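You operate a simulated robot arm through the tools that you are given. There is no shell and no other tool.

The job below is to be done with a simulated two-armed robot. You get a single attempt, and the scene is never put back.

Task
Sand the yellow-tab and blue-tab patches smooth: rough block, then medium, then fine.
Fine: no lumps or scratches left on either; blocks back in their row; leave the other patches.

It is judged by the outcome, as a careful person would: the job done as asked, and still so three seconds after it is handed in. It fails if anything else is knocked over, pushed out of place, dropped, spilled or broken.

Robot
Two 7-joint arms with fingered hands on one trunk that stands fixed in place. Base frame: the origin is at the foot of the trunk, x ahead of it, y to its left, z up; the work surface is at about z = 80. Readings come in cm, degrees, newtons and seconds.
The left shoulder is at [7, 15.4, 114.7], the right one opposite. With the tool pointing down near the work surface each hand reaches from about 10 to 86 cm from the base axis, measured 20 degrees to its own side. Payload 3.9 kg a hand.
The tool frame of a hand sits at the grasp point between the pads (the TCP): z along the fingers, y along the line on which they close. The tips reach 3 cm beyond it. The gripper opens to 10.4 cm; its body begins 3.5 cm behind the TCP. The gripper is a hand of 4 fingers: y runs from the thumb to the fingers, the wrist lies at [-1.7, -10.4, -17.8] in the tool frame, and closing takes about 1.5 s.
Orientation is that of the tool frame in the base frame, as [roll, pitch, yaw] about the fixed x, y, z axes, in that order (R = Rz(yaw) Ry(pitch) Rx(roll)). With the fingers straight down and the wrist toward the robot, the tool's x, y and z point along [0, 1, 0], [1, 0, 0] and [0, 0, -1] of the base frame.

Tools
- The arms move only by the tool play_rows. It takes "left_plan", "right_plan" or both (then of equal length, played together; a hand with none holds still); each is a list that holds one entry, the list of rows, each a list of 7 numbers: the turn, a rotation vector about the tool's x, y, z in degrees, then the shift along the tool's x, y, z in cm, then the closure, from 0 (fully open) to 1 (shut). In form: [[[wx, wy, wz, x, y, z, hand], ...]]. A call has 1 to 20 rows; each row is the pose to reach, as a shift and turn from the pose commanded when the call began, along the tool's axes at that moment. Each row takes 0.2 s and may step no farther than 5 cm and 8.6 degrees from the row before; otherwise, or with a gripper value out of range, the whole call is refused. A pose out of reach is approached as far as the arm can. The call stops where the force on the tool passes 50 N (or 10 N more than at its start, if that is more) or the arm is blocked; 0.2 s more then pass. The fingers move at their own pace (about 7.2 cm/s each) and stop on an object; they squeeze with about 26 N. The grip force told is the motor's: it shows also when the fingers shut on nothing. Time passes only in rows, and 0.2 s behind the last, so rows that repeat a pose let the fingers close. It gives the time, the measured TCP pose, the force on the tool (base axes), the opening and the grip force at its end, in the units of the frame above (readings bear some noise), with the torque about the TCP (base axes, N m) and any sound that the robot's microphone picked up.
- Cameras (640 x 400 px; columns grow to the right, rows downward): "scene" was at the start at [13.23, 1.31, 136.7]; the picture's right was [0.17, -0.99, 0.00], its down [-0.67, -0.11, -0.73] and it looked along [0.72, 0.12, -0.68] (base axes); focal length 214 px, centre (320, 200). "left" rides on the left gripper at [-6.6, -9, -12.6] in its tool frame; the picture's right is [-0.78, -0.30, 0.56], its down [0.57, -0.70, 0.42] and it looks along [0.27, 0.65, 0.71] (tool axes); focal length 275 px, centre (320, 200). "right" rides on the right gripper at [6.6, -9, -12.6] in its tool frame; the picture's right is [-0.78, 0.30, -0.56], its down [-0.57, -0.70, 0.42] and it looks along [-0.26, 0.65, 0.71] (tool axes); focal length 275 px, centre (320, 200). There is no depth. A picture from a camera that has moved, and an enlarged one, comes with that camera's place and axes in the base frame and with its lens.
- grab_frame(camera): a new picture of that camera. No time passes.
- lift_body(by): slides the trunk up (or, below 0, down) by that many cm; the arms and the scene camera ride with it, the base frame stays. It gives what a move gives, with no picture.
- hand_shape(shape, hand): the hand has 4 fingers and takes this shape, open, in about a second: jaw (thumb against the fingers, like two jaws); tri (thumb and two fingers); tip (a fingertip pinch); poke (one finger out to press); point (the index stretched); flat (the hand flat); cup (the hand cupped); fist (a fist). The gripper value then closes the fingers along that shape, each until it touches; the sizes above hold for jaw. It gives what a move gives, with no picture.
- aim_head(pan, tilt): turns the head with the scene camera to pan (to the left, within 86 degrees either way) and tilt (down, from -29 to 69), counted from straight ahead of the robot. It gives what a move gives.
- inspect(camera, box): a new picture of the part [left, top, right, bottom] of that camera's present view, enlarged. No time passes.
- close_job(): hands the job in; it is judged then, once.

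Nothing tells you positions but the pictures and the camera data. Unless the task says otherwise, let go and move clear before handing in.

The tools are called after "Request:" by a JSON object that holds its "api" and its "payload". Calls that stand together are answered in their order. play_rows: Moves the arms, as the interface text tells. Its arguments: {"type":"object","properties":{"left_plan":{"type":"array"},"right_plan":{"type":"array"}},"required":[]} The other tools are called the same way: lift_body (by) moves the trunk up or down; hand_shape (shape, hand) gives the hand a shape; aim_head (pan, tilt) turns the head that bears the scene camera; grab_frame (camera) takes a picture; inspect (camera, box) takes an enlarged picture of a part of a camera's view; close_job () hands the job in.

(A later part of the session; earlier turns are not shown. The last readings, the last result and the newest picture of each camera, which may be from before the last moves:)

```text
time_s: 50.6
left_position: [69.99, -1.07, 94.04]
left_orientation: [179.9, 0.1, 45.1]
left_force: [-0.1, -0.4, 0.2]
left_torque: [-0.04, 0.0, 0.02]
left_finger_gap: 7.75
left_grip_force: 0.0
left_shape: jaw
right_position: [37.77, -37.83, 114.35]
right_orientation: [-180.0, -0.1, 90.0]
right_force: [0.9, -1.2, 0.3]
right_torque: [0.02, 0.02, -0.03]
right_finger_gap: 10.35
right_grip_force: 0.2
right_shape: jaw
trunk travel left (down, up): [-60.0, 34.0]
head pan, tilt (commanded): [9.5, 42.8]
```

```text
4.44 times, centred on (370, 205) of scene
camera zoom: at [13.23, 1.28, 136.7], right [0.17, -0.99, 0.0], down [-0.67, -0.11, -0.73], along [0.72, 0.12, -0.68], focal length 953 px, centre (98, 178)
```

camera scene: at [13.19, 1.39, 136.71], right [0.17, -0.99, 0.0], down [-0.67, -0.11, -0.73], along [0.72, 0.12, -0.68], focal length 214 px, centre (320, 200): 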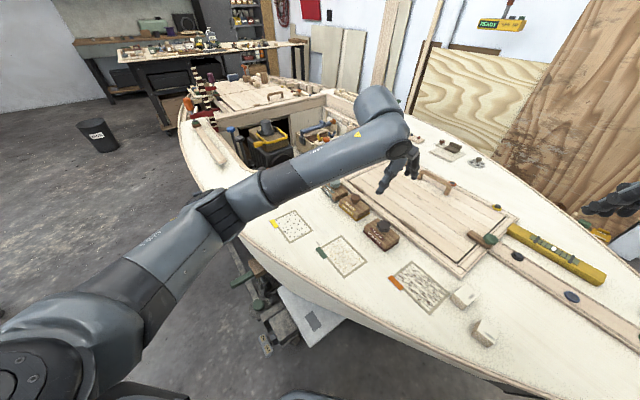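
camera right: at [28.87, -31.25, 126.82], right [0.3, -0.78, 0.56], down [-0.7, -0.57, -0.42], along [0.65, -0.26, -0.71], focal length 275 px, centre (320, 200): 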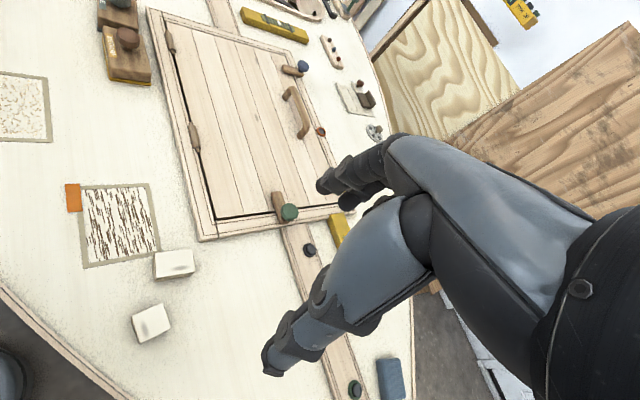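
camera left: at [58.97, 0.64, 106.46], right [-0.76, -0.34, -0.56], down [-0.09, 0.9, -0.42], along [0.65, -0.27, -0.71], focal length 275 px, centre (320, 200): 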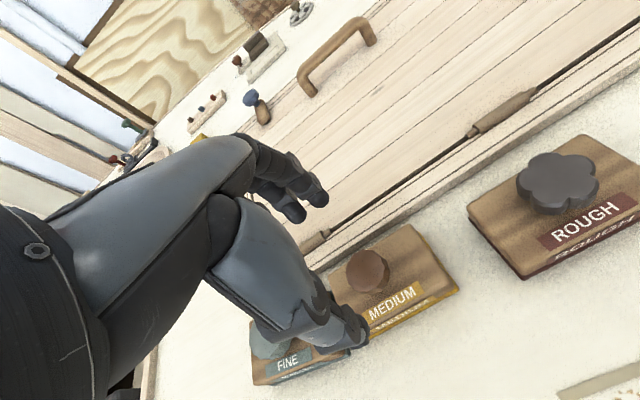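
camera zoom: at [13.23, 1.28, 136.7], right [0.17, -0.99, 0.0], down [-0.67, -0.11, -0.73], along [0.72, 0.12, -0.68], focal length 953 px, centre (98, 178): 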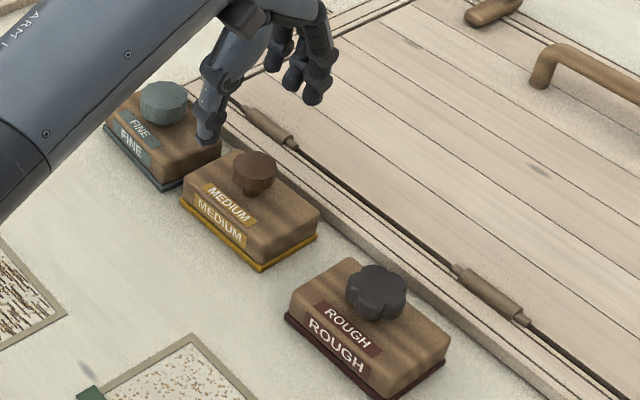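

The medium knob is about 0.45 cm back along the row from the hand centre. Correcting, descending to knob height and checking before closing.

Request:
{"api": "play_rows", "payload": {"left_plan": [[[0, 0, 0, -0.45, 0, 1, 0.3], [0, 0, 0, -0.45, 0, 3, 0.33], [0, 0, 0, -0.45, 0, 5, 0.36], [0, 0, 0, -0.45, 0, 6.5, 0.36], [0, 0, 0, -0.45, 0, 6.5, 0.36]]]}}

Request:
{"api": "inspect", "payload": {"camera": "left", "box": [200, 150, 440, 390]}}

Request:
{"api": "inspect", "payload": {"camera": "right", "box": [80, 0, 240, 110]}}

```text
time_s: 51.8
left_position: [69.76, -1.31, 87.54]
left_orientation: [180.0, 0.1, 45.0]
left_force: [-0.1, 0.0, 0.6]
left_torque: [-0.01, 0.03, -0.02]
left_finger_gap: 6.68
left_grip_force: 0.1
left_shape: jaw
right_position: [37.64, -37.91, 114.32]
right_orientation: [180.0, 0.0, 90.1]
right_force: [-0.1, 0.0, 1.1]
right_torque: [0.05, 0.02, 0.01]
right_finger_gap: 10.36
right_grip_force: 0.1
right_shape: jaw
trunk travel left (down, up): [-60.0, 34.0]
head pan, tilt (commanded): [9.5, 42.8]
```

```text
1.67 times, centred on (320, 270) of left
camera zoom: at [58.65, 0.46, 99.99], right [-0.76, -0.34, -0.56], down [-0.09, 0.9, -0.42], along [0.65, -0.27, -0.71], focal length 459 px, centre (320, 83)
```

zoom: 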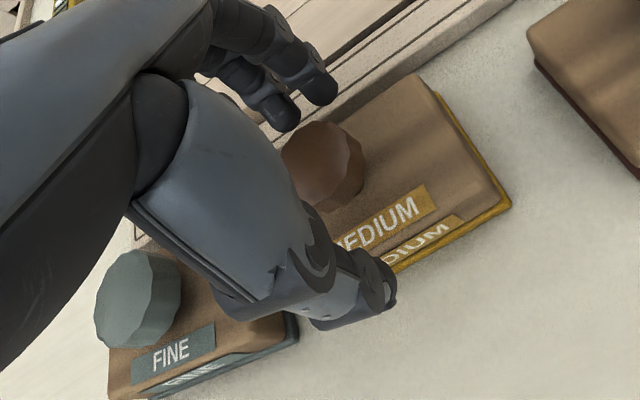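

```text
3.64 times, centred on (160, 55) of right
camera zoom: at [28.84, -31.27, 126.82], right [0.3, -0.78, 0.56], down [-0.7, -0.57, -0.42], along [0.65, -0.26, -0.71], focal length 1001 px, centre (902, 727)
```

zoom: 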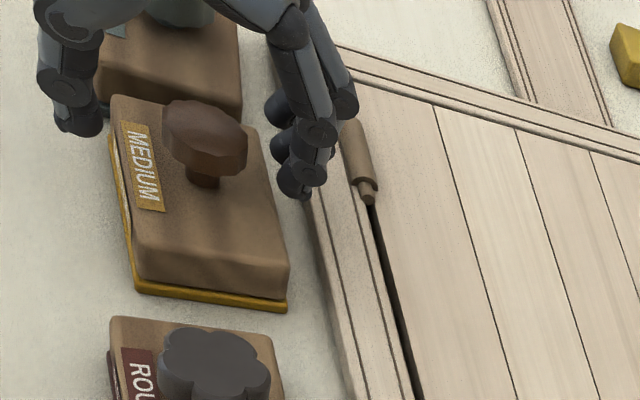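

Centred within a few millimetres. Closing on the medium knob gradually.

Request:
{"api": "play_rows", "payload": {"left_plan": [[[0, 0, 0, -0.2, 0.15, 0, 0.42], [0, 0, 0, -0.2, 0.15, 0, 0.48], [0, 0, 0, -0.2, 0.15, 0, 0.54], [0, 0, 0, -0.2, 0.15, 0, 0.6], [0, 0, 0, -0.2, 0.15, 0, 0.66], [0, 0, 0, -0.2, 0.15, 0, 0.72], [0, 0, 0, -0.2, 0.15, 0, 0.8], [0, 0, 0, -0.2, 0.15, 0, 0.9], [0, 0, 0, -0.2, 0.15, 0, 1], [0, 0, 0, -0.2, 0.15, 0, 1], [0, 0, 0, -0.2, 0.15, 0, 1]]]}}

Request:
{"api": "inspect", "payload": {"camera": "right", "box": [80, 0, 240, 110]}}

Request:
{"api": "inspect", "payload": {"camera": "left", "box": [200, 150, 440, 390]}}

```text
time_s: 54.2
left_position: [69.79, -1.74, 87.54]
left_orientation: [180.0, -0.1, 45.0]
left_force: [-1.1, -0.3, -0.4]
left_torque: [0.0, -0.01, -0.01]
left_finger_gap: 2.63
left_grip_force: 26.4
left_shape: jaw
right_position: [37.7, -37.75, 114.42]
right_orientation: [-180.0, 0.0, 90.0]
right_force: [-0.3, -0.3, -0.3]
right_torque: [-0.01, 0.0, 0.0]
right_finger_gap: 10.38
right_grip_force: 0.1
right_shape: jaw
trunk travel left (down, up): [-60.0, 34.0]
head pan, tilt (commanded): [9.5, 42.8]
```

```text
3.64 times, centred on (160, 55) of right
camera zoom: at [28.84, -31.26, 126.82], right [0.3, -0.78, 0.56], down [-0.7, -0.57, -0.42], along [0.65, -0.26, -0.71], focal length 1001 px, centre (902, 727)
```

zoom: 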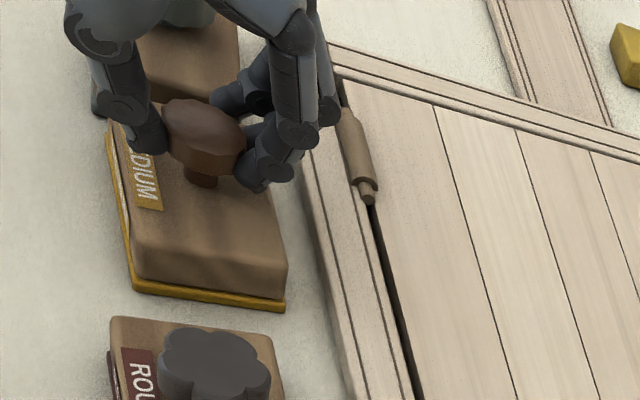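

```text
1.67 times, centred on (320, 270) of left
camera zoom: at [58.62, 0.14, 100.03], right [-0.76, -0.34, -0.56], down [-0.09, 0.9, -0.42], along [0.65, -0.27, -0.71], focal length 459 px, centre (320, 83)
```

zoom: 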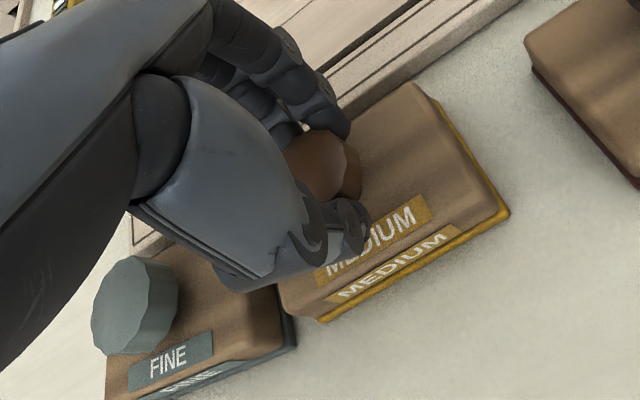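

The medium block is gripped cleanly without shifting. Lifting and carrying it to hover over the yellow patch.

Request:
{"api": "play_rows", "payload": {"left_plan": [[[0, 0, 0, 0, 0, -1, 1], [0, 0, 0, 0, 0, -4, 1], [0, 0, 0, 0.3, -1.2, -7, 1], [0, 0, 0, 1.3, -4.8, -8, 1], [0, 0, 0, 2.5, -8.8, -8, 1], [0, 0, 0, 3.6, -12.8, -8, 1], [0, 0, 0, 4.8, -16.8, -8, 1], [0, 0, 0, 5.8, -20.4, -8, 1], [0, 0, 0, 6.4, -22.5, -7, 1], [0, 0, 0, 6.43, -22.7, -4, 1], [0, 0, 0, 6.43, -22.7, -1.5, 1], [0, 0, 0, 6.43, -22.7, -0.5, 1], [0, 0, 0, 6.43, -22.7, -0.4, 1], [0, 0, 0, 6.43, -22.7, -0.4, 1]]]}}

Request:
{"api": "inspect", "payload": {"camera": "left", "box": [240, 150, 500, 390]}}

Request:
{"api": "inspect", "payload": {"camera": "scene", "box": [220, 150, 380, 260]}}

```text
time_s: 57.2
left_position: [57.92, 18.87, 87.98]
left_orientation: [-180.0, 0.1, 45.0]
left_force: [-0.3, -0.4, -1.7]
left_torque: [0.01, -0.01, 0.0]
left_finger_gap: 2.6
left_grip_force: 25.8
left_shape: jaw
right_position: [37.77, -37.77, 114.43]
right_orientation: [-179.9, -0.1, 90.1]
right_force: [0.0, 0.5, 0.2]
right_torque: [0.0, 0.01, 0.02]
right_finger_gap: 10.42
right_grip_force: 0.0
right_shape: jaw
trunk travel left (down, up): [-60.0, 34.0]
head pan, tilt (commanded): [9.5, 42.8]
```

```text
1.67 times, centred on (370, 270) of left
camera zoom: at [46.92, 20.65, 100.33], right [-0.76, -0.34, -0.56], down [-0.09, 0.9, -0.42], along [0.65, -0.27, -0.71], focal length 459 px, centre (237, 83)
```

zoom: 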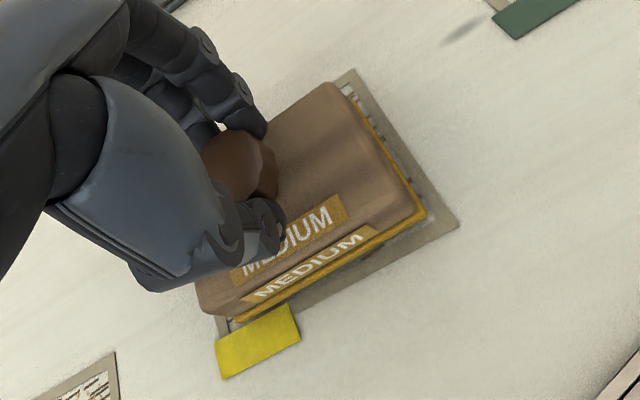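

```text
3.64 times, centred on (300, 205) of scene
camera zoom: at [13.26, 1.3, 136.7], right [0.17, -0.99, 0.0], down [-0.67, -0.11, -0.73], along [0.72, 0.12, -0.68], focal length 780 px, centre (393, 182)
```

zoom: 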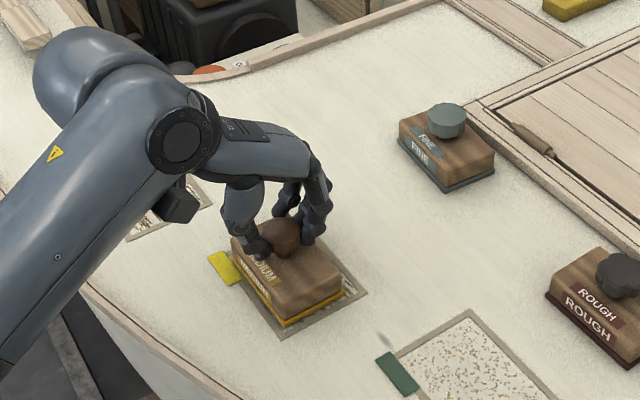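

The block is slightly too far toward the near-left edge of the frame. I'll shift it by (0.25, 0.5) and press down.

Request:
{"api": "play_rows", "payload": {"left_plan": [[[0, 0, 0, 0.25, 0.5, 0, 1], [0, 0, 0, 0.25, 0.5, 0.3, 1], [0, 0, 0, 0.25, 0.5, 0.6, 1], [0, 0, 0, 0.25, 0.5, 0.75, 1], [0, 0, 0, 0.25, 0.5, 0.75, 1]]]}}

Request:
{"api": "inspect", "payload": {"camera": "left", "box": [240, 150, 500, 390]}}

```text
time_s: 58.4
left_position: [58.58, 18.73, 87.43]
left_orientation: [179.7, -0.2, 45.2]
left_force: [3.5, 4.0, 12.5]
left_torque: [0.02, -0.12, 0.06]
left_finger_gap: 2.66
left_grip_force: 25.8
left_shape: jaw
right_position: [37.59, -37.85, 114.44]
right_orientation: [180.0, 0.0, 90.0]
right_force: [0.6, 0.0, -0.2]
right_torque: [-0.01, -0.03, 0.03]
right_finger_gap: 10.37
right_grip_force: 0.1
right_shape: jaw
trunk travel left (down, up): [-60.0, 34.0]
head pan, tilt (commanded): [9.5, 42.8]
```

```text
1.67 times, centred on (370, 270) of left
camera zoom: at [47.51, 20.45, 99.82], right [-0.75, -0.34, -0.56], down [-0.09, 0.9, -0.43], along [0.65, -0.27, -0.71], focal length 459 px, centre (237, 83)
```

zoom: 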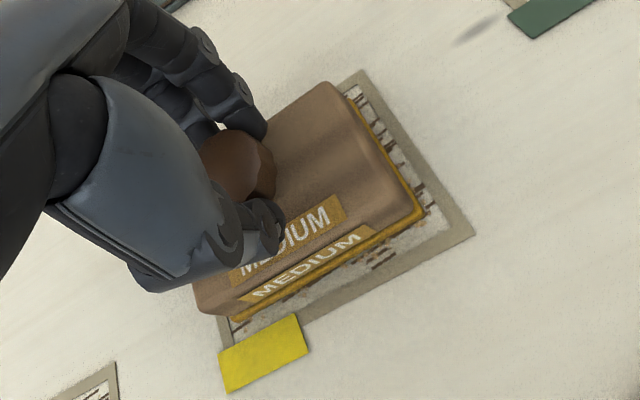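

Centred now with about 12 N of push. Running the medium raster on yellow.

Request:
{"api": "play_rows", "payload": {"left_plan": [[[0, 0, 0, 0.6, -0.6, 0, 1], [0, 0, 0, 1.2, -1.2, 0, 1], [0, 0, 0, 0, -1.2, 0, 1], [0, 0, 0, -1.3, -1.2, 0, 1], [0, 0, 0, -1.3, -0.6, 0, 1], [0, 0, 0, 0, -0.6, 0, 1], [0, 0, 0, 1.2, -0.6, 0, 1], [0, 0, 0, 1.2, 0, 0, 1], [0, 0, 0, 0, 0, 0, 1], [0, 0, 0, -1.3, 0, 0, 1], [0, 0, 0, -1.3, 0.5, 0, 1], [0, 0, 0, 0, 0.5, 0, 1], [0, 0, 0, 1.2, 0.5, 0, 1], [0, 0, 0, 1.2, 1.1, 0, 1], [0, 0, 0, 0, 1.1, 0, 1], [0, 0, 0, -1.3, 1.1, 0, 1], [0, 0, 0, -1.2, 0.3, 0, 1], [0, 0, 0, 0, 0, 0, 1]]]}}

Request:
{"api": "play_rows", "payload": {"left_plan": [[[0, 0, 0, 0, 0, -0.8, 1], [0, 0, 0, 0, 0, -3, 1], [0, 0, 0, 3, 0, -6, 1], [0, 0, 0, 7, 0, -8, 1], [0, 0, 0, 10, 0, -8, 1], [0, 0, 0, 11, 0, -8, 1], [0, 0, 0, 11, 0, -8, 1]]]}}

Request:
{"api": "inspect", "payload": {"camera": "scene", "box": [268, 208, 316, 248]}}

Request:
{"api": "inspect", "payload": {"camera": "left", "box": [400, 150, 620, 330]}}

```text
time_s: 62.2
left_position: [58.39, 18.55, 87.45]
left_orientation: [179.8, 0.0, 44.9]
left_force: [-1.5, -4.8, 12.7]
left_torque: [-0.18, -0.04, -0.08]
left_finger_gap: 2.75
left_grip_force: 26.0
left_shape: jaw
right_position: [37.66, -37.9, 114.49]
right_orientation: [180.0, 0.0, 90.1]
right_force: [0.4, 0.2, -0.3]
right_torque: [-0.02, -0.02, 0.02]
right_finger_gap: 10.37
right_grip_force: 0.1
right_shape: jaw
trunk travel left (down, up): [-60.0, 34.0]
head pan, tilt (commanded): [9.5, 42.8]
```

```text
time_s: 63.8
left_position: [66.5, 26.52, 95.3]
left_orientation: [179.9, 0.0, 45.0]
left_force: [0.4, 0.1, -2.3]
left_torque: [-0.03, 0.03, 0.0]
left_finger_gap: 2.72
left_grip_force: 25.7
left_shape: jaw
right_position: [37.73, -37.84, 114.43]
right_orientation: [-180.0, 0.1, 90.1]
right_force: [0.7, 0.3, 0.4]
right_torque: [-0.03, 0.0, -0.03]
right_finger_gap: 10.37
right_grip_force: 0.1
right_shape: jaw
trunk travel left (down, up): [-60.0, 34.0]
head pan, tilt (commanded): [9.5, 42.8]
```

```text
10.00 times, centred on (292, 228) of scene
camera zoom: at [13.25, 1.3, 136.7], right [0.17, -0.99, 0.0], down [-0.67, -0.11, -0.73], along [0.72, 0.12, -0.68], focal length 2145 px, centre (600, -80)
```

zoom: 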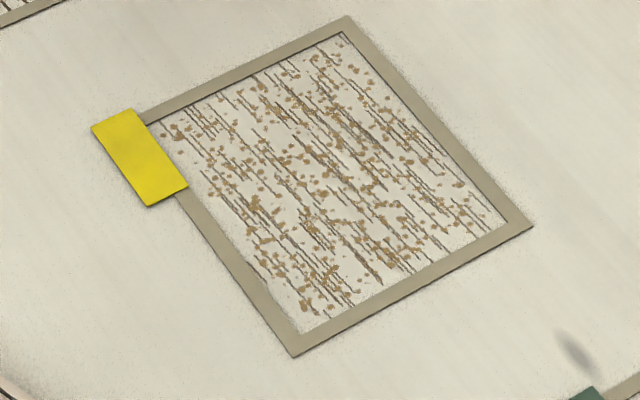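

```text
2.22 times, centred on (510, 240) of left
camera zoom: at [55.47, 28.2, 107.65], right [-0.76, -0.34, -0.56], down [-0.09, 0.9, -0.42], along [0.65, -0.27, -0.71], focal length 612 px, centre (-102, 111)
```

zoom: 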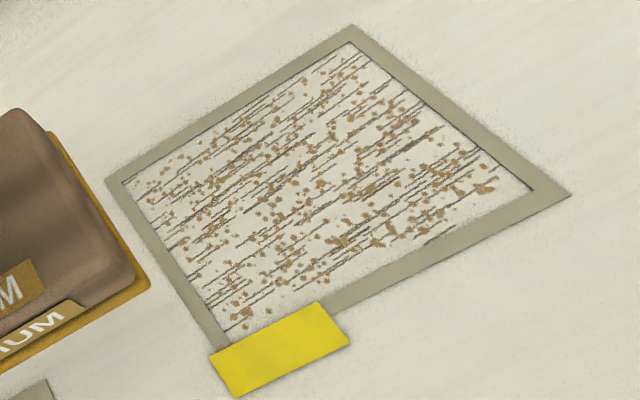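

The coarse scratches have thinned to fine ones all over. Closer look for any leftover coarse marks before going on.

Request:
{"api": "inspect", "payload": {"camera": "left", "box": [435, 160, 535, 230]}}

Request:
{"api": "inspect", "payload": {"camera": "left", "box": [490, 190, 590, 260]}}

Request:
{"api": "inspect", "payload": {"camera": "left", "box": [440, 220, 540, 300]}}

```text
5.71 times, centred on (485, 195) of left
camera zoom: at [55.47, 28.2, 107.65], right [-0.76, -0.34, -0.56], down [-0.09, 0.9, -0.42], along [0.65, -0.27, -0.71], focal length 1573 px, centre (-623, 229)
```

zoom: 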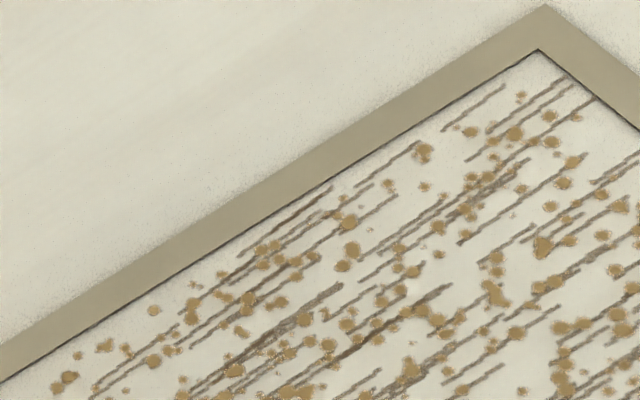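

```text
5.71 times, centred on (540, 225) of left
camera zoom: at [55.47, 28.2, 107.65], right [-0.76, -0.34, -0.56], down [-0.09, 0.9, -0.42], along [0.65, -0.27, -0.71], focal length 1573 px, centre (-937, 57)
```

zoom: 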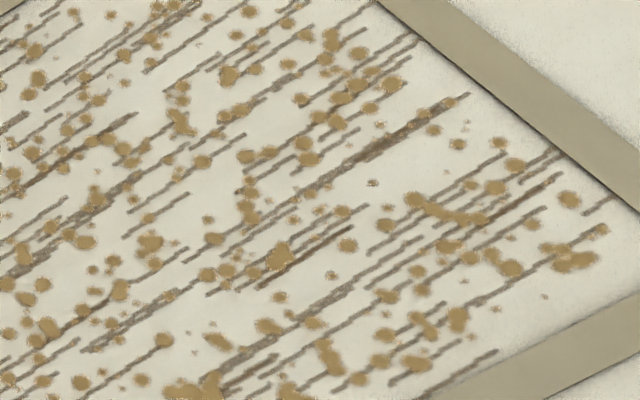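

```text
5.00 times, centred on (490, 260) of left
camera zoom: at [55.47, 28.2, 107.65], right [-0.76, -0.34, -0.56], down [-0.09, 0.9, -0.42], along [0.65, -0.27, -0.71], focal length 1376 px, centre (-530, -100)
```

zoom: 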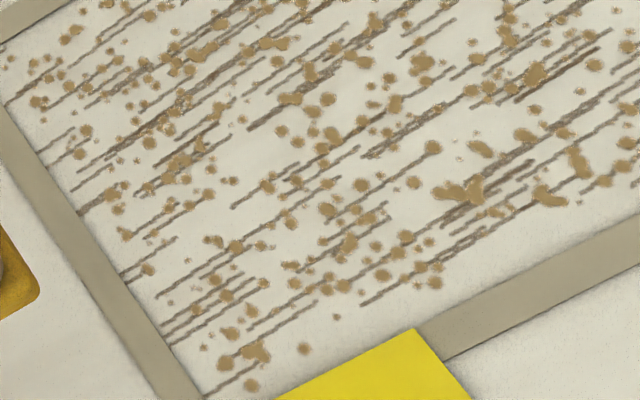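

Most marks are lighter, but a few darker streaks remain, so I'll give yellow a second medium pass before moving to blue.

Request:
{"api": "play_rows", "payload": {"left_plan": [[[0, 0, 0, -3, 0, 0, 1], [0, 0, 0, -7, 0, 0, 1], [0, 0, 0, -10, 0, 1, 1], [0, 0, 0, -11, 0, 3.5, 1], [0, 0, 0, -11, 0, 6.2, 1], [0, 0, 0, -11, 0, 7.4, 1], [0, 0, 0, -11, 0, 7.9, 1], [0, 0, 0, -11, 0, 8.1, 1]]]}}

Request:
{"api": "play_rows", "payload": {"left_plan": [[[0, 0, 0, 0.6, 0.6, 0, 1], [0, 0, 0, 1.2, 1.2, 0, 1], [0, 0, 0, 0, 1.2, 0, 1], [0, 0, 0, -1.3, 1.2, 0, 1], [0, 0, 0, -1.3, 0.6, 0, 1], [0, 0, 0, 0, 0.6, 0, 1], [0, 0, 0, 1.2, 0.6, 0, 1], [0, 0, 0, 1.2, 0, 0, 1], [0, 0, 0, 0, 0, 0, 1], [0, 0, 0, -1.3, 0, 0, 1], [0, 0, 0, -1.3, -0.6, 0, 1], [0, 0, 0, 0, -0.6, 0, 1], [0, 0, 0, 1.2, -0.6, 0, 1], [0, 0, 0, 1.2, -1.2, 0, 1], [0, 0, 0, 0, -1.2, 0, 1], [0, 0, 0, -1.3, -1.2, 0, 1], [0, 0, 0, 0, -1.2, 0, 1], [0, 0, 0, 1.2, -0.6, 0, 1], [0, 0, 0, 0, 0, 0, 1]]]}}

Request:
{"api": "inspect", "payload": {"camera": "left", "box": [240, 150, 500, 390]}}

Request:
{"api": "play_rows", "payload": {"left_plan": [[[0, 0, 0, 0, 0, -0.8, 1], [0, 0, 0, 0, 0, -3, 1], [0, 0, 0, 3, 0, -6, 1], [0, 0, 0, 7, 0, -8, 1], [0, 0, 0, 10, 0, -8, 1], [0, 0, 0, 11, 0, -8, 1], [0, 0, 0, 11, 0, -8, 1]]]}}

Request:
{"api": "inspect", "payload": {"camera": "left", "box": [400, 150, 620, 330]}}

Request:
{"api": "inspect", "payload": {"camera": "left", "box": [490, 190, 590, 260]}}

Request:
{"api": "inspect", "payload": {"camera": "left", "box": [440, 220, 540, 300]}}

```text
time_s: 65.6
left_position: [58.49, 18.47, 87.26]
left_orientation: [179.7, -0.2, 45.0]
left_force: [-1.0, 1.5, 13.5]
left_torque: [-0.02, -0.04, -0.01]
left_finger_gap: 2.72
left_grip_force: 26.0
left_shape: jaw
right_position: [37.6, -37.75, 114.43]
right_orientation: [179.9, -0.1, 90.0]
right_force: [0.0, -0.2, -0.3]
right_torque: [0.02, 0.0, 0.02]
right_finger_gap: 10.37
right_grip_force: 0.0
right_shape: jaw
trunk travel left (down, up): [-60.0, 34.0]
head pan, tilt (commanded): [9.5, 42.8]
```

```text
time_s: 69.6
left_position: [58.62, 18.95, 87.24]
left_orientation: [179.8, -0.4, 45.1]
left_force: [-0.8, 7.0, 20.5]
left_torque: [0.16, -0.09, 0.04]
left_finger_gap: 2.81
left_grip_force: 26.0
left_shape: jaw
right_position: [37.48, -37.77, 114.55]
right_orientation: [179.9, 0.0, 90.2]
right_force: [0.2, 0.7, -0.6]
right_torque: [-0.01, 0.01, 0.01]
right_finger_gap: 10.39
right_grip_force: 0.1
right_shape: jaw
trunk travel left (down, up): [-60.0, 34.0]
head pan, tilt (commanded): [9.5, 42.8]
```

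```text
1.67 times, centred on (370, 270) of left
camera zoom: at [47.45, 20.62, 99.61], right [-0.75, -0.34, -0.56], down [-0.09, 0.9, -0.42], along [0.65, -0.27, -0.71], focal length 459 px, centre (237, 83)
```

zoom: 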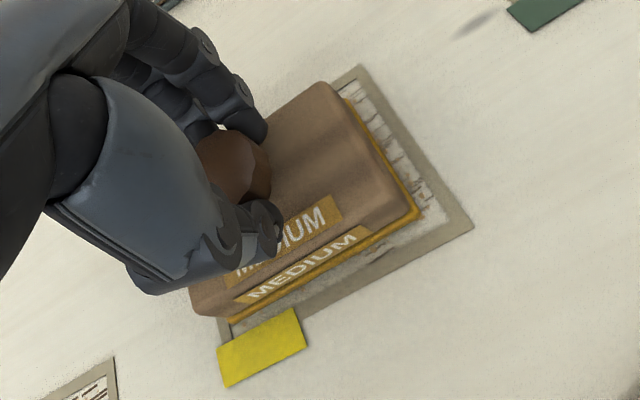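

```text
time_s: 71.2
left_position: [66.21, 26.27, 95.32]
left_orientation: [-180.0, -0.1, 44.9]
left_force: [-0.4, -0.4, -1.8]
left_torque: [0.02, 0.02, -0.01]
left_finger_gap: 2.72
left_grip_force: 26.5
left_shape: jaw
right_position: [37.73, -37.82, 114.47]
right_orientation: [-180.0, 0.0, 90.0]
right_force: [-0.6, 0.1, -0.6]
right_torque: [0.02, 0.01, -0.01]
right_finger_gap: 10.37
right_grip_force: 0.1
right_shape: jaw
trunk travel left (down, up): [-60.0, 34.0]
head pan, tilt (commanded): [9.5, 42.8]
```

```text
2.22 times, centred on (510, 240) of left
camera zoom: at [55.18, 28.1, 107.73], right [-0.76, -0.34, -0.56], down [-0.09, 0.9, -0.42], along [0.65, -0.27, -0.71], focal length 612 px, centre (-102, 111)
```

zoom: 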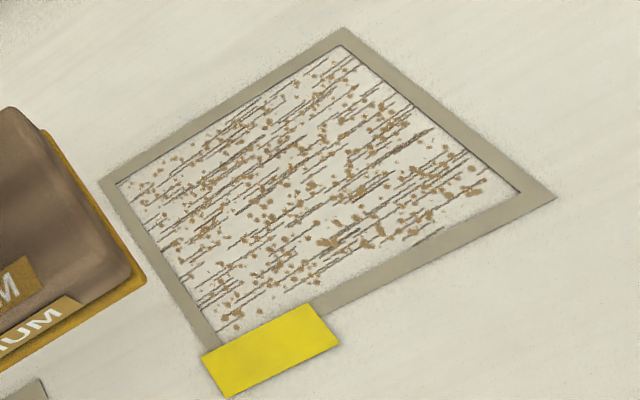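

```text
5.71 times, centred on (540, 225) of left
camera zoom: at [55.18, 28.1, 107.73], right [-0.76, -0.34, -0.56], down [-0.09, 0.9, -0.42], along [0.65, -0.27, -0.71], focal length 1573 px, centre (-937, 57)
```

zoom: 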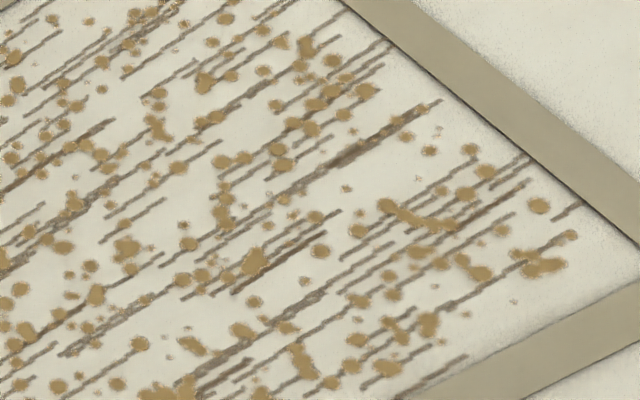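

```text
5.00 times, centred on (490, 260) of left
camera zoom: at [55.18, 28.1, 107.73], right [-0.76, -0.34, -0.56], down [-0.09, 0.9, -0.42], along [0.65, -0.27, -0.71], focal length 1376 px, centre (-530, -100)
```

zoom: 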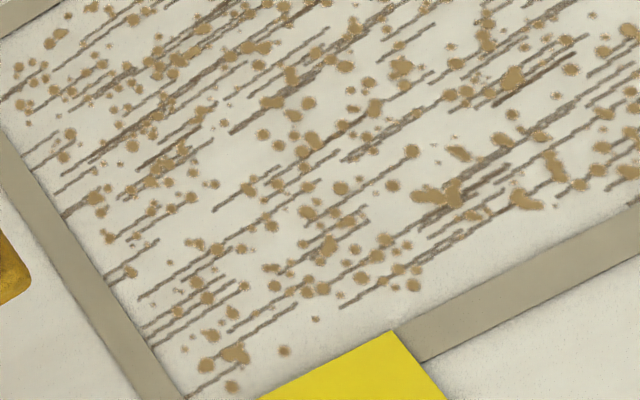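

The second pass made no difference, so yellow is fully at the medium stage (the same marks everywhere). Moving the medium block to hover over blue.

Request:
{"api": "play_rows", "payload": {"left_plan": [[[0, 0, 0, 1.5, -1.2, 0, 1], [0, 0, 0, 4, -3.2, 0, 1], [0, 0, 0, 6.5, -5.2, 0, 1], [0, 0, 0, 7.96, -6.36, 0, 1], [0, 0, 0, 7.96, -6.36, 2.5, 1], [0, 0, 0, 7.96, -6.36, 5, 1], [0, 0, 0, 7.96, -6.36, 6.6, 1], [0, 0, 0, 7.96, -6.36, 7.2, 1], [0, 0, 0, 7.96, -6.36, 7.2, 1]]]}}

Request:
{"api": "inspect", "payload": {"camera": "left", "box": [240, 150, 500, 390]}}

```text
time_s: 73.2
left_position: [67.7, 36.68, 87.97]
left_orientation: [-180.0, 0.0, 45.0]
left_force: [0.0, -0.1, -2.5]
left_torque: [-0.01, 0.0, -0.01]
left_finger_gap: 2.7
left_grip_force: 25.9
left_shape: jaw
right_position: [37.89, -37.75, 114.41]
right_orientation: [-180.0, 0.0, 90.0]
right_force: [0.8, 0.6, 0.8]
right_torque: [-0.03, 0.02, 0.0]
right_finger_gap: 10.37
right_grip_force: 0.3
right_shape: jaw
trunk travel left (down, up): [-60.0, 34.0]
head pan, tilt (commanded): [9.5, 42.8]
```

```text
1.67 times, centred on (370, 270) of left
camera zoom: at [56.76, 38.46, 100.43], right [-0.76, -0.34, -0.56], down [-0.09, 0.9, -0.42], along [0.65, -0.27, -0.71], focal length 459 px, centre (237, 83)
```

zoom: 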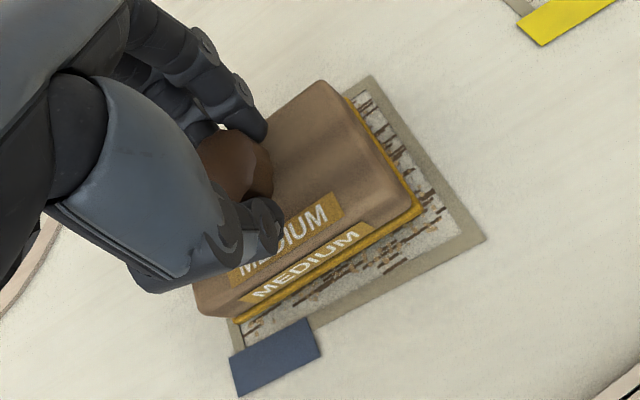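

Margins show the block should move about (−0.4, −0.5). Shifting and pressing.

Request:
{"api": "play_rows", "payload": {"left_plan": [[[0, 0, 0, -0.4, -0.5, 0, 1], [0, 0, 0, -0.4, -0.5, 0.4, 1], [0, 0, 0, -0.4, -0.5, 0.7, 1], [0, 0, 0, -0.4, -0.5, 0.9, 1], [0, 0, 0, -0.4, -0.5, 0.9, 1]]]}}

Request:
{"api": "inspect", "payload": {"camera": "left", "box": [240, 150, 500, 390]}}

```text
time_s: 74.4
left_position: [67.02, 36.58, 87.22]
left_orientation: [179.8, -0.2, 45.1]
left_force: [4.5, 2.0, 10.1]
left_torque: [0.01, -0.18, 0.04]
left_finger_gap: 2.71
left_grip_force: 25.9
left_shape: jaw
right_position: [37.64, -37.8, 114.37]
right_orientation: [180.0, 0.0, 90.0]
right_force: [-0.2, 0.0, -0.3]
right_torque: [0.02, 0.01, 0.02]
right_finger_gap: 10.39
right_grip_force: 0.1
right_shape: jaw
trunk travel left (down, up): [-60.0, 34.0]
head pan, tilt (commanded): [9.5, 42.8]
```

```text
1.67 times, centred on (370, 270) of left
camera zoom: at [55.81, 38.41, 99.72], right [-0.76, -0.34, -0.56], down [-0.09, 0.9, -0.42], along [0.65, -0.27, -0.71], focal length 459 px, centre (237, 83)
```

zoom: 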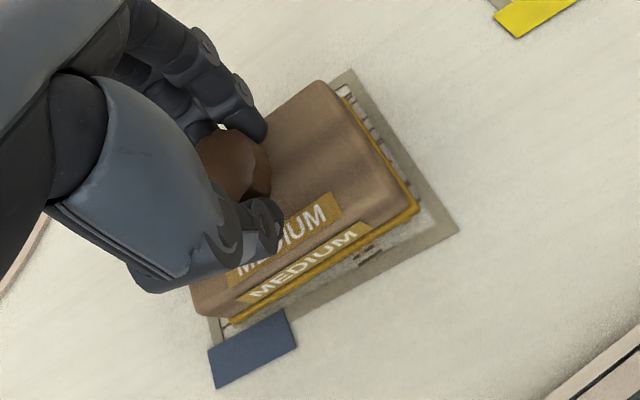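

Well centred with about 10 N push. Running the medium raster on blue.

Request:
{"api": "play_rows", "payload": {"left_plan": [[[0, 0, 0, 0.7, -0.5, 0.08, 1], [0, 0, 0, 1.4, -1.1, 0.08, 1], [0, 0, 0, 0, -1.1, 0.08, 1], [0, 0, 0, -1.1, -1.1, 0.08, 1], [0, 0, 0, -1.1, -0.5, 0.08, 1], [0, 0, 0, 0.2, -0.5, 0.08, 1], [0, 0, 0, 1.4, -0.5, 0.08, 1], [0, 0, 0, 1.4, 0.1, 0.08, 1], [0, 0, 0, 0.2, 0.1, 0.08, 1], [0, 0, 0, -1.1, 0.1, 0.08, 1], [0, 0, 0, -1.1, 0.6, 0.08, 1], [0, 0, 0, 0.2, 0.6, 0.08, 1], [0, 0, 0, 1.4, 0.6, 0.08, 1], [0, 0, 0, 1.4, 1.2, 0.08, 1], [0, 0, 0, 0.2, 1.2, 0.08, 1], [0, 0, 0, -1.1, 1.2, 0.08, 1], [0, 0, 0, 0.2, 0.6, 0.08, 1], [0, 0, 0, 1.2, 0, 0.08, 1], [0, 0, 0, 0, 0, 0.08, 1]]]}}

Request:
{"api": "play_rows", "payload": {"left_plan": [[[0, 0, 0, 0, 0, -0.8, 1], [0, 0, 0, 0, 0, -3, 1], [0, 0, 0, 0, 2, -6, 1], [0, 0, 0, 0, 6, -8, 1], [0, 0, 0, 0, 9, -8, 1], [0, 0, 0, 0, 10, -8, 1], [0, 0, 0, 0, 10, -8, 1]]]}}

Request:
{"api": "inspect", "payload": {"camera": "scene", "box": [240, 187, 278, 218]}}

Request:
{"api": "grab_frame", "payload": {"camera": "left"}}

```text
time_s: 78.4
left_position: [66.82, 36.75, 87.18]
left_orientation: [179.8, -0.3, 45.2]
left_force: [2.7, 3.0, 18.2]
left_torque: [0.04, -0.18, 0.08]
left_finger_gap: 2.81
left_grip_force: 26.1
left_shape: jaw
right_position: [37.62, -37.83, 114.47]
right_orientation: [179.8, 0.1, 90.1]
right_force: [-0.1, 0.6, -0.4]
right_torque: [-0.03, 0.01, -0.03]
right_finger_gap: 10.38
right_grip_force: 0.1
right_shape: jaw
trunk travel left (down, up): [-60.0, 34.0]
head pan, tilt (commanded): [9.5, 42.8]
```

```text
time_s: 80.0
left_position: [74.01, 29.66, 94.69]
left_orientation: [-180.0, -0.1, 44.9]
left_force: [-0.6, 0.3, -2.1]
left_torque: [0.02, 0.02, 0.01]
left_finger_gap: 2.71
left_grip_force: 26.5
left_shape: jaw
right_position: [37.83, -37.85, 114.31]
right_orientation: [180.0, 0.0, 90.0]
right_force: [-0.1, -0.5, -0.6]
right_torque: [0.0, -0.02, 0.01]
right_finger_gap: 10.41
right_grip_force: 0.0
right_shape: jaw
trunk travel left (down, up): [-60.0, 34.0]
head pan, tilt (commanded): [9.5, 42.8]
```

```text
12.90 times, centred on (259, 202) of scene
camera zoom: at [13.27, 1.33, 136.7], right [0.17, -0.99, 0.0], down [-0.67, -0.11, -0.73], along [0.72, 0.12, -0.68], focal length 2767 px, centre (1107, 168)
```

zoom: 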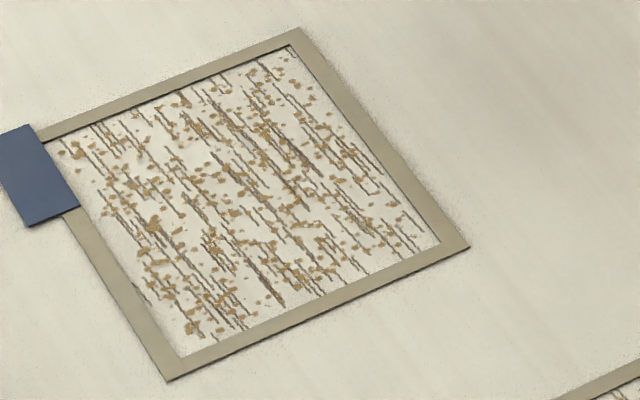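

```text
taken
camera left: at [63.01, 31.41, 107.19], right [-0.76, -0.34, -0.56], down [-0.09, 0.9, -0.42], along [0.65, -0.27, -0.71], focal length 275 px, centre (320, 200)
```

left: 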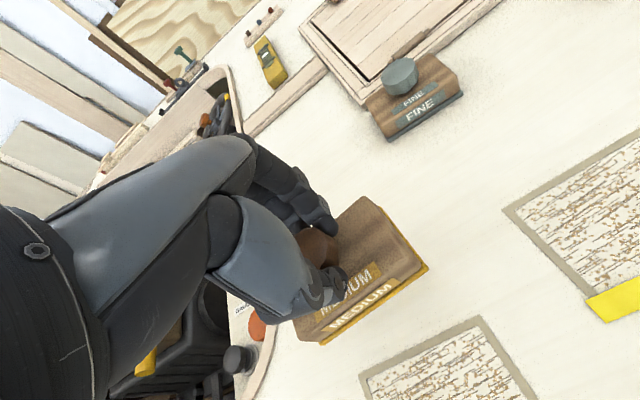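

Blue looks uniformly at the medium stage. A closer look at its corners before returning the block.

Request:
{"api": "inspect", "payload": {"camera": "scene", "box": [250, 187, 270, 200]}}

Request:
{"api": "inspect", "payload": {"camera": "left", "box": [350, 310, 540, 400]}}

Request:
{"api": "inspect", "payload": {"camera": "left", "box": [260, 170, 440, 340]}}

```text
16.00 times, centred on (260, 194) of scene
camera zoom: at [13.27, 1.33, 136.7], right [0.17, -0.99, 0.0], down [-0.67, -0.11, -0.73], along [0.72, 0.12, -0.68], focal length 3432 px, centre (1280, 304)
```

zoom: 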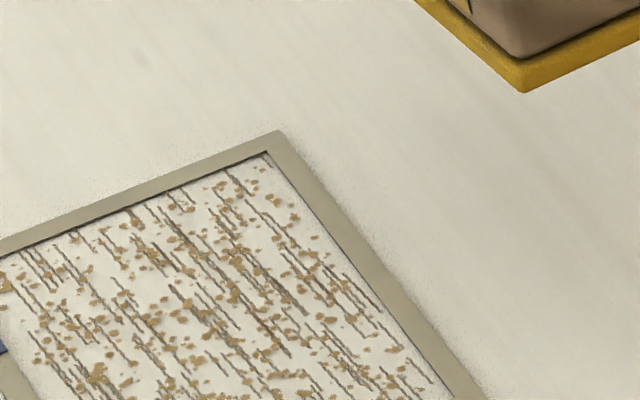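

```text
3.37 times, centred on (445, 355) of left
camera zoom: at [63.01, 31.41, 107.19], right [-0.76, -0.34, -0.56], down [-0.09, 0.9, -0.42], along [0.65, -0.27, -0.71], focal length 927 px, centre (-101, -322)
```

zoom: 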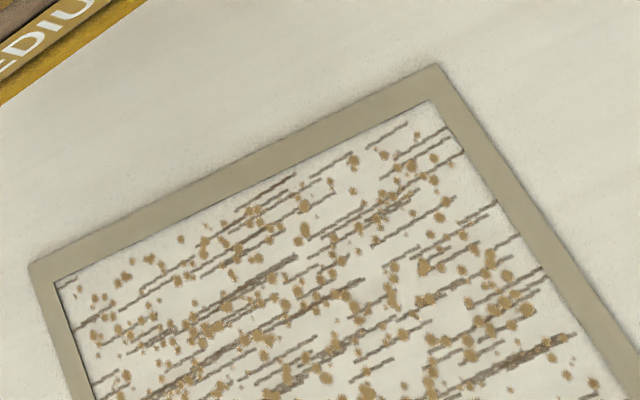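

```text
2.35 times, centred on (350, 255) of left
camera zoom: at [63.01, 31.41, 107.19], right [-0.76, -0.34, -0.56], down [-0.09, 0.9, -0.42], along [0.65, -0.27, -0.71], focal length 648 px, centre (249, 71)
```

zoom: 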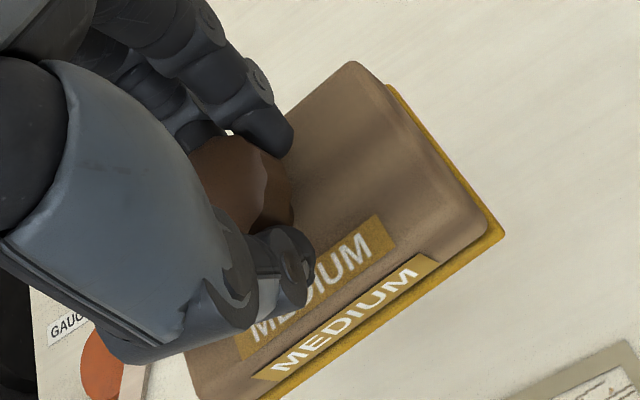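

Both patches are at the medium stage. The medium block slipped about 5° and 0.6 cm in the hand, so I'll carry it back high, rotate to compensate, and check over its slot.

Request:
{"api": "play_rows", "payload": {"left_plan": [[[0, 0, 0, -1.5, 1.1, -1.5, 1], [0, 0, 0, -4.5, 3.4, -3, 1], [0, 0, 0, -7.7, 5.8, -3.2, 1], [0, 0, 0, -11, 8.3, -3.2, 1], [0, 0, 0, -14.2, 10.7, -3.2, 1], [0, 0, 0, -17.4, 13.1, -3.2, 1], [0, 0, 0, -20.6, 15.6, -3.2, 1], [0, 0, 1, -23.3, 17.6, -3.2, 1], [0, 0, 2.5, -25, 18.9, -2.5, 1], [0, 0, 4.5, -25.24, 19.06, 0, 1], [0, 0, 4.5, -25.24, 19.06, 3, 1], [0, 0, 4.5, -25.24, 19.06, 5.3, 1], [0, 0, 4.5, -25.24, 19.06, 5.3, 1]]]}}

Request:
{"api": "inspect", "payload": {"camera": "right", "box": [80, 0, 240, 110]}}

Request:
{"api": "grab_frame", "payload": {"camera": "left"}}

Request:
{"api": "inspect", "payload": {"camera": "scene", "box": [310, 160, 430, 250]}}

```text
time_s: 82.8
left_position: [69.58, -1.72, 89.74]
left_orientation: [-180.0, 0.0, 40.5]
left_force: [-0.2, 0.6, -2.0]
left_torque: [0.01, -0.01, 0.02]
left_finger_gap: 2.71
left_grip_force: 26.5
left_shape: jaw
right_position: [37.73, -37.81, 114.39]
right_orientation: [179.9, 0.0, 90.0]
right_force: [-0.3, 0.1, 0.1]
right_torque: [0.0, 0.0, 0.04]
right_finger_gap: 10.4
right_grip_force: 0.2
right_shape: jaw
trunk travel left (down, up): [-60.0, 34.0]
head pan, tilt (commanded): [9.5, 42.8]
```

```text
3.64 times, centred on (160, 55) of right
camera zoom: at [28.87, -31.24, 126.82], right [0.3, -0.78, 0.56], down [-0.7, -0.57, -0.42], along [0.65, -0.26, -0.71], focal length 1001 px, centre (902, 727)
```

zoom: 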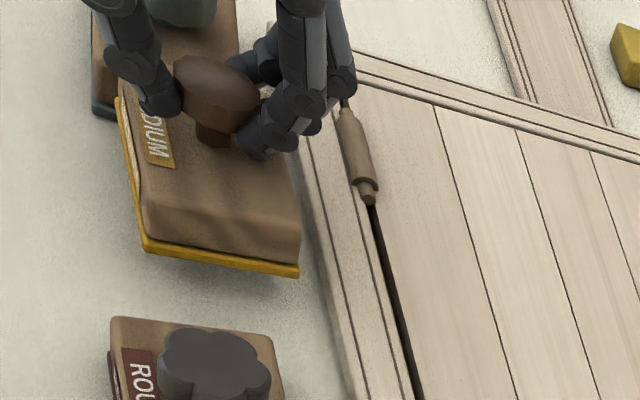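

```text
taken
camera left: at [58.87, 0.82, 102.09], right [-0.78, -0.28, -0.56], down [-0.02, 0.91, -0.42], along [0.62, -0.32, -0.71], focal length 275 px, centre (320, 200)
```

left: 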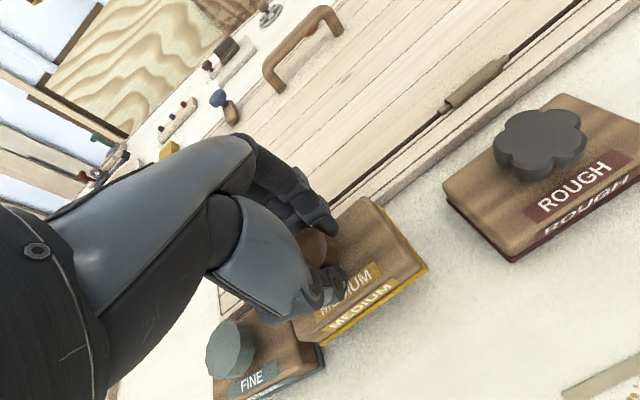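

```text
4.44 times, centred on (370, 205) of scene
camera zoom: at [13.25, 1.3, 136.7], right [0.17, -0.99, 0.0], down [-0.67, -0.11, -0.73], along [0.72, 0.12, -0.68], focal length 953 px, centre (98, 178)
```

zoom: 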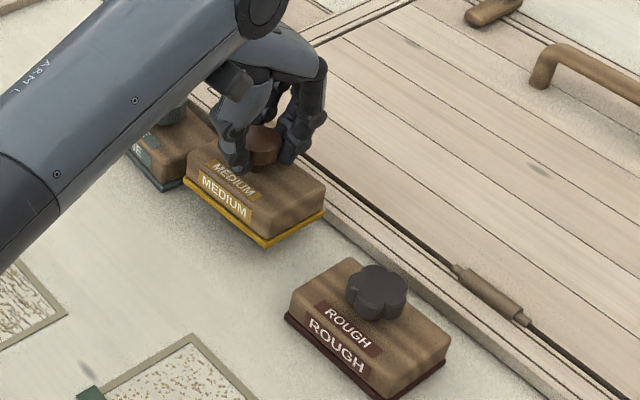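

Still about 2 cm above its slot; a correction of about 0.6 cm and 2.3° is needed. Applying and lowering nearly to the deck.

Request:
{"api": "play_rows", "payload": {"left_plan": [[[0, 0, -1.2, -0.16, -0.27, 0.3, 1], [0, 0, -2.3, -0.33, -0.53, 0.8, 1], [0, 0, -2.3, -0.33, -0.53, 1.4, 1], [0, 0, -2.3, -0.33, -0.53, 1.7, 1], [0, 0, -2.3, -0.33, -0.53, 1.7, 1]]]}}

Request:
{"api": "inspect", "payload": {"camera": "right", "box": [80, 0, 240, 110]}}

Request:
{"api": "inspect", "payload": {"camera": "left", "box": [200, 150, 440, 390]}}

```text
time_s: 84.0
left_position: [69.08, -1.7, 87.92]
left_orientation: [180.0, 0.0, 42.8]
left_force: [0.8, 0.4, -1.9]
left_torque: [0.03, 0.02, 0.01]
left_finger_gap: 2.7
left_grip_force: 26.2
left_shape: jaw
right_position: [37.79, -37.87, 114.42]
right_orientation: [-180.0, 0.0, 90.0]
right_force: [0.5, 0.2, 0.2]
right_torque: [0.0, 0.02, 0.0]
right_finger_gap: 10.36
right_grip_force: 0.0
right_shape: jaw
trunk travel left (down, up): [-60.0, 34.0]
head pan, tilt (commanded): [9.5, 42.8]
```

```text
3.64 times, centred on (160, 55) of right
camera zoom: at [28.87, -31.26, 126.81], right [0.3, -0.78, 0.56], down [-0.7, -0.57, -0.42], along [0.65, -0.26, -0.71], focal length 1001 px, centre (902, 727)
```

zoom: 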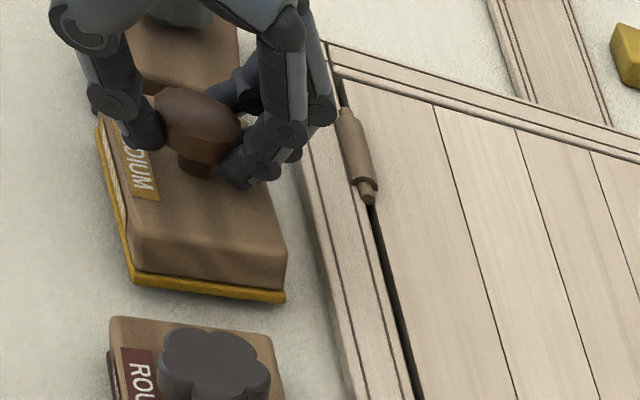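

```text
1.67 times, centred on (320, 270) of left
camera zoom: at [58.07, 0.59, 100.41], right [-0.77, -0.31, -0.56], down [-0.06, 0.9, -0.42], along [0.63, -0.3, -0.71], focal length 459 px, centre (320, 83)
```

zoom: 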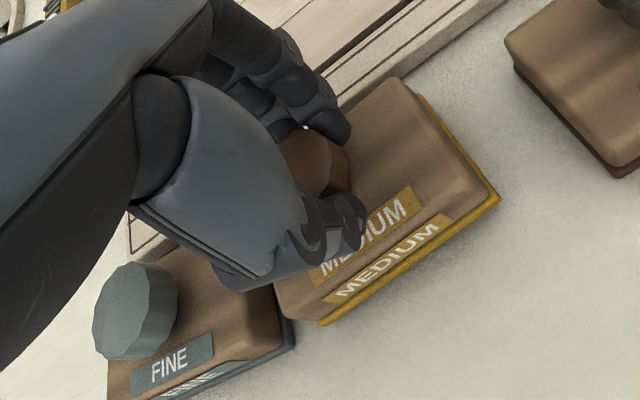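

Matches the original spot to about a millimetre. Setting down and releasing gradually, as before.

Request:
{"api": "play_rows", "payload": {"left_plan": [[[0, 0, 0, 0, 0.1, 0.2, 1], [0, 0, 0, 0, 0.12, 0.42, 1], [0, 0, 0, 0, 0.12, 0.42, 1], [0, 0, 0, 0, 0.12, 0.38, 0.73], [0, 0, 0, 0, 0.05, 0.38, 0.71], [0, 0, 0, 0, 0, 0.38, 0.69], [0, 0, 0, 0, -0.08, 0.38, 0.67], [0, 0, 0, 0, -0.08, 0.38, 0.67]]]}}

Request:
{"api": "inspect", "payload": {"camera": "right", "box": [80, 0, 240, 110]}}

Request:
{"api": "inspect", "payload": {"camera": "left", "box": [220, 180, 380, 320]}}

```text
time_s: 85.8
left_position: [68.96, -1.63, 87.49]
left_orientation: [180.0, 0.1, 42.8]
left_force: [0.6, -0.1, -0.3]
left_torque: [-0.03, -0.01, -0.01]
left_finger_gap: 3.4
left_grip_force: 0.0
left_shape: jaw
right_position: [37.77, -37.87, 114.33]
right_orientation: [-179.9, 0.2, 89.9]
right_force: [-0.6, -0.1, -0.6]
right_torque: [0.03, 0.01, -0.01]
right_finger_gap: 10.38
right_grip_force: 0.0
right_shape: jaw
trunk travel left (down, up): [-60.0, 34.0]
head pan, tilt (commanded): [9.5, 42.8]
```

```text
3.64 times, centred on (160, 55) of right
camera zoom: at [28.85, -31.26, 126.82], right [0.3, -0.78, 0.56], down [-0.7, -0.57, -0.42], along [0.65, -0.26, -0.71], focal length 1001 px, centre (902, 727)
```

zoom: 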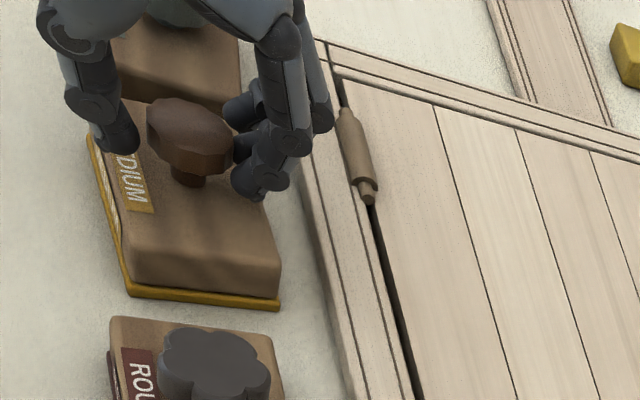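

```text
2.86 times, centred on (300, 250) of left
camera zoom: at [57.96, 0.67, 99.96], right [-0.77, -0.31, -0.56], down [-0.06, 0.9, -0.42], along [0.64, -0.3, -0.71], focal length 786 px, centre (377, 57)
```

zoom: 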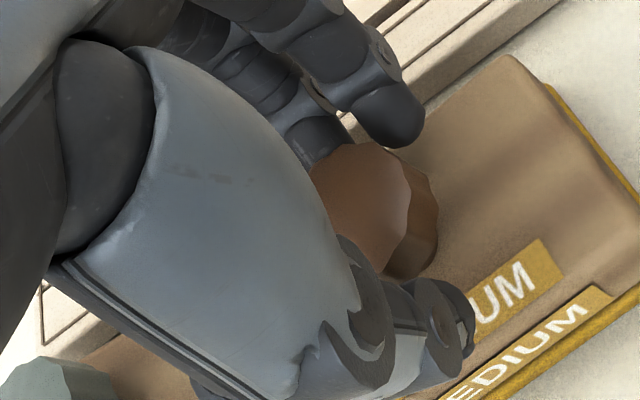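

The fingers nudged it about 0.3 cm toward the patch side. I'll move the hand back so the thumb gently pushes it into line.

Request:
{"api": "play_rows", "payload": {"left_plan": [[[0, 0, 0, 0, 0.25, 0, 0.67], [0, 0, 0, 0, 0.5, 0, 0.67], [0, 0, 0, 0, 0.7, 0, 0.67], [0, 0, 0, 0, 0.7, 0, 0.67]]]}}

Request:
{"api": "inspect", "payload": {"camera": "right", "box": [80, 0, 240, 110]}}

Request:
{"api": "inspect", "payload": {"camera": "left", "box": [220, 180, 380, 320]}}

```text
time_s: 86.8
left_position: [69.43, -1.93, 87.56]
left_orientation: [-180.0, 0.1, 42.8]
left_force: [-0.3, 0.3, -0.7]
left_torque: [-0.01, 0.04, -0.04]
left_finger_gap: 3.47
left_grip_force: 0.0
left_shape: jaw
right_position: [37.72, -37.81, 114.42]
right_orientation: [180.0, 0.0, 90.1]
right_force: [-0.6, -0.1, 0.7]
right_torque: [-0.03, 0.01, 0.0]
right_finger_gap: 10.4
right_grip_force: 0.1
right_shape: jaw
trunk travel left (down, up): [-60.0, 34.0]
head pan, tilt (commanded): [9.5, 42.8]
```

```text
3.64 times, centred on (160, 55) of right
camera zoom: at [28.84, -31.24, 126.83], right [0.3, -0.78, 0.56], down [-0.7, -0.57, -0.42], along [0.65, -0.26, -0.71], focal length 1001 px, centre (902, 727)
```

zoom: 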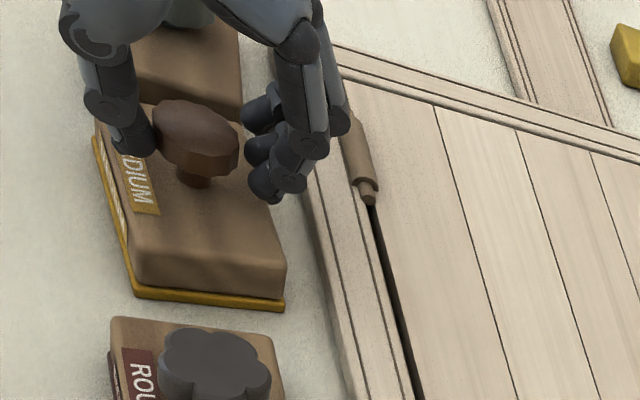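

```text
2.86 times, centred on (300, 250) of left
camera zoom: at [58.47, 0.19, 100.05], right [-0.77, -0.31, -0.56], down [-0.06, 0.9, -0.42], along [0.64, -0.3, -0.71], focal length 786 px, centre (377, 57)
```

zoom: 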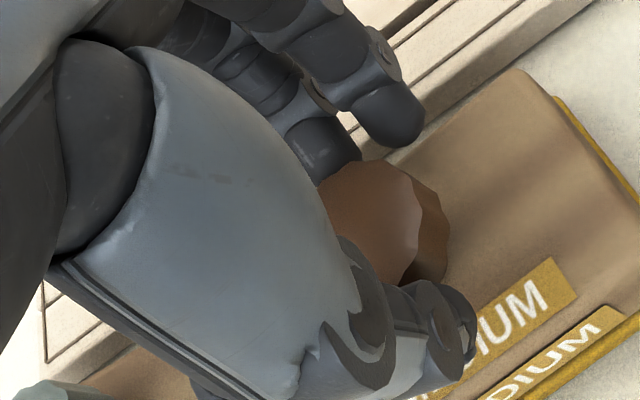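

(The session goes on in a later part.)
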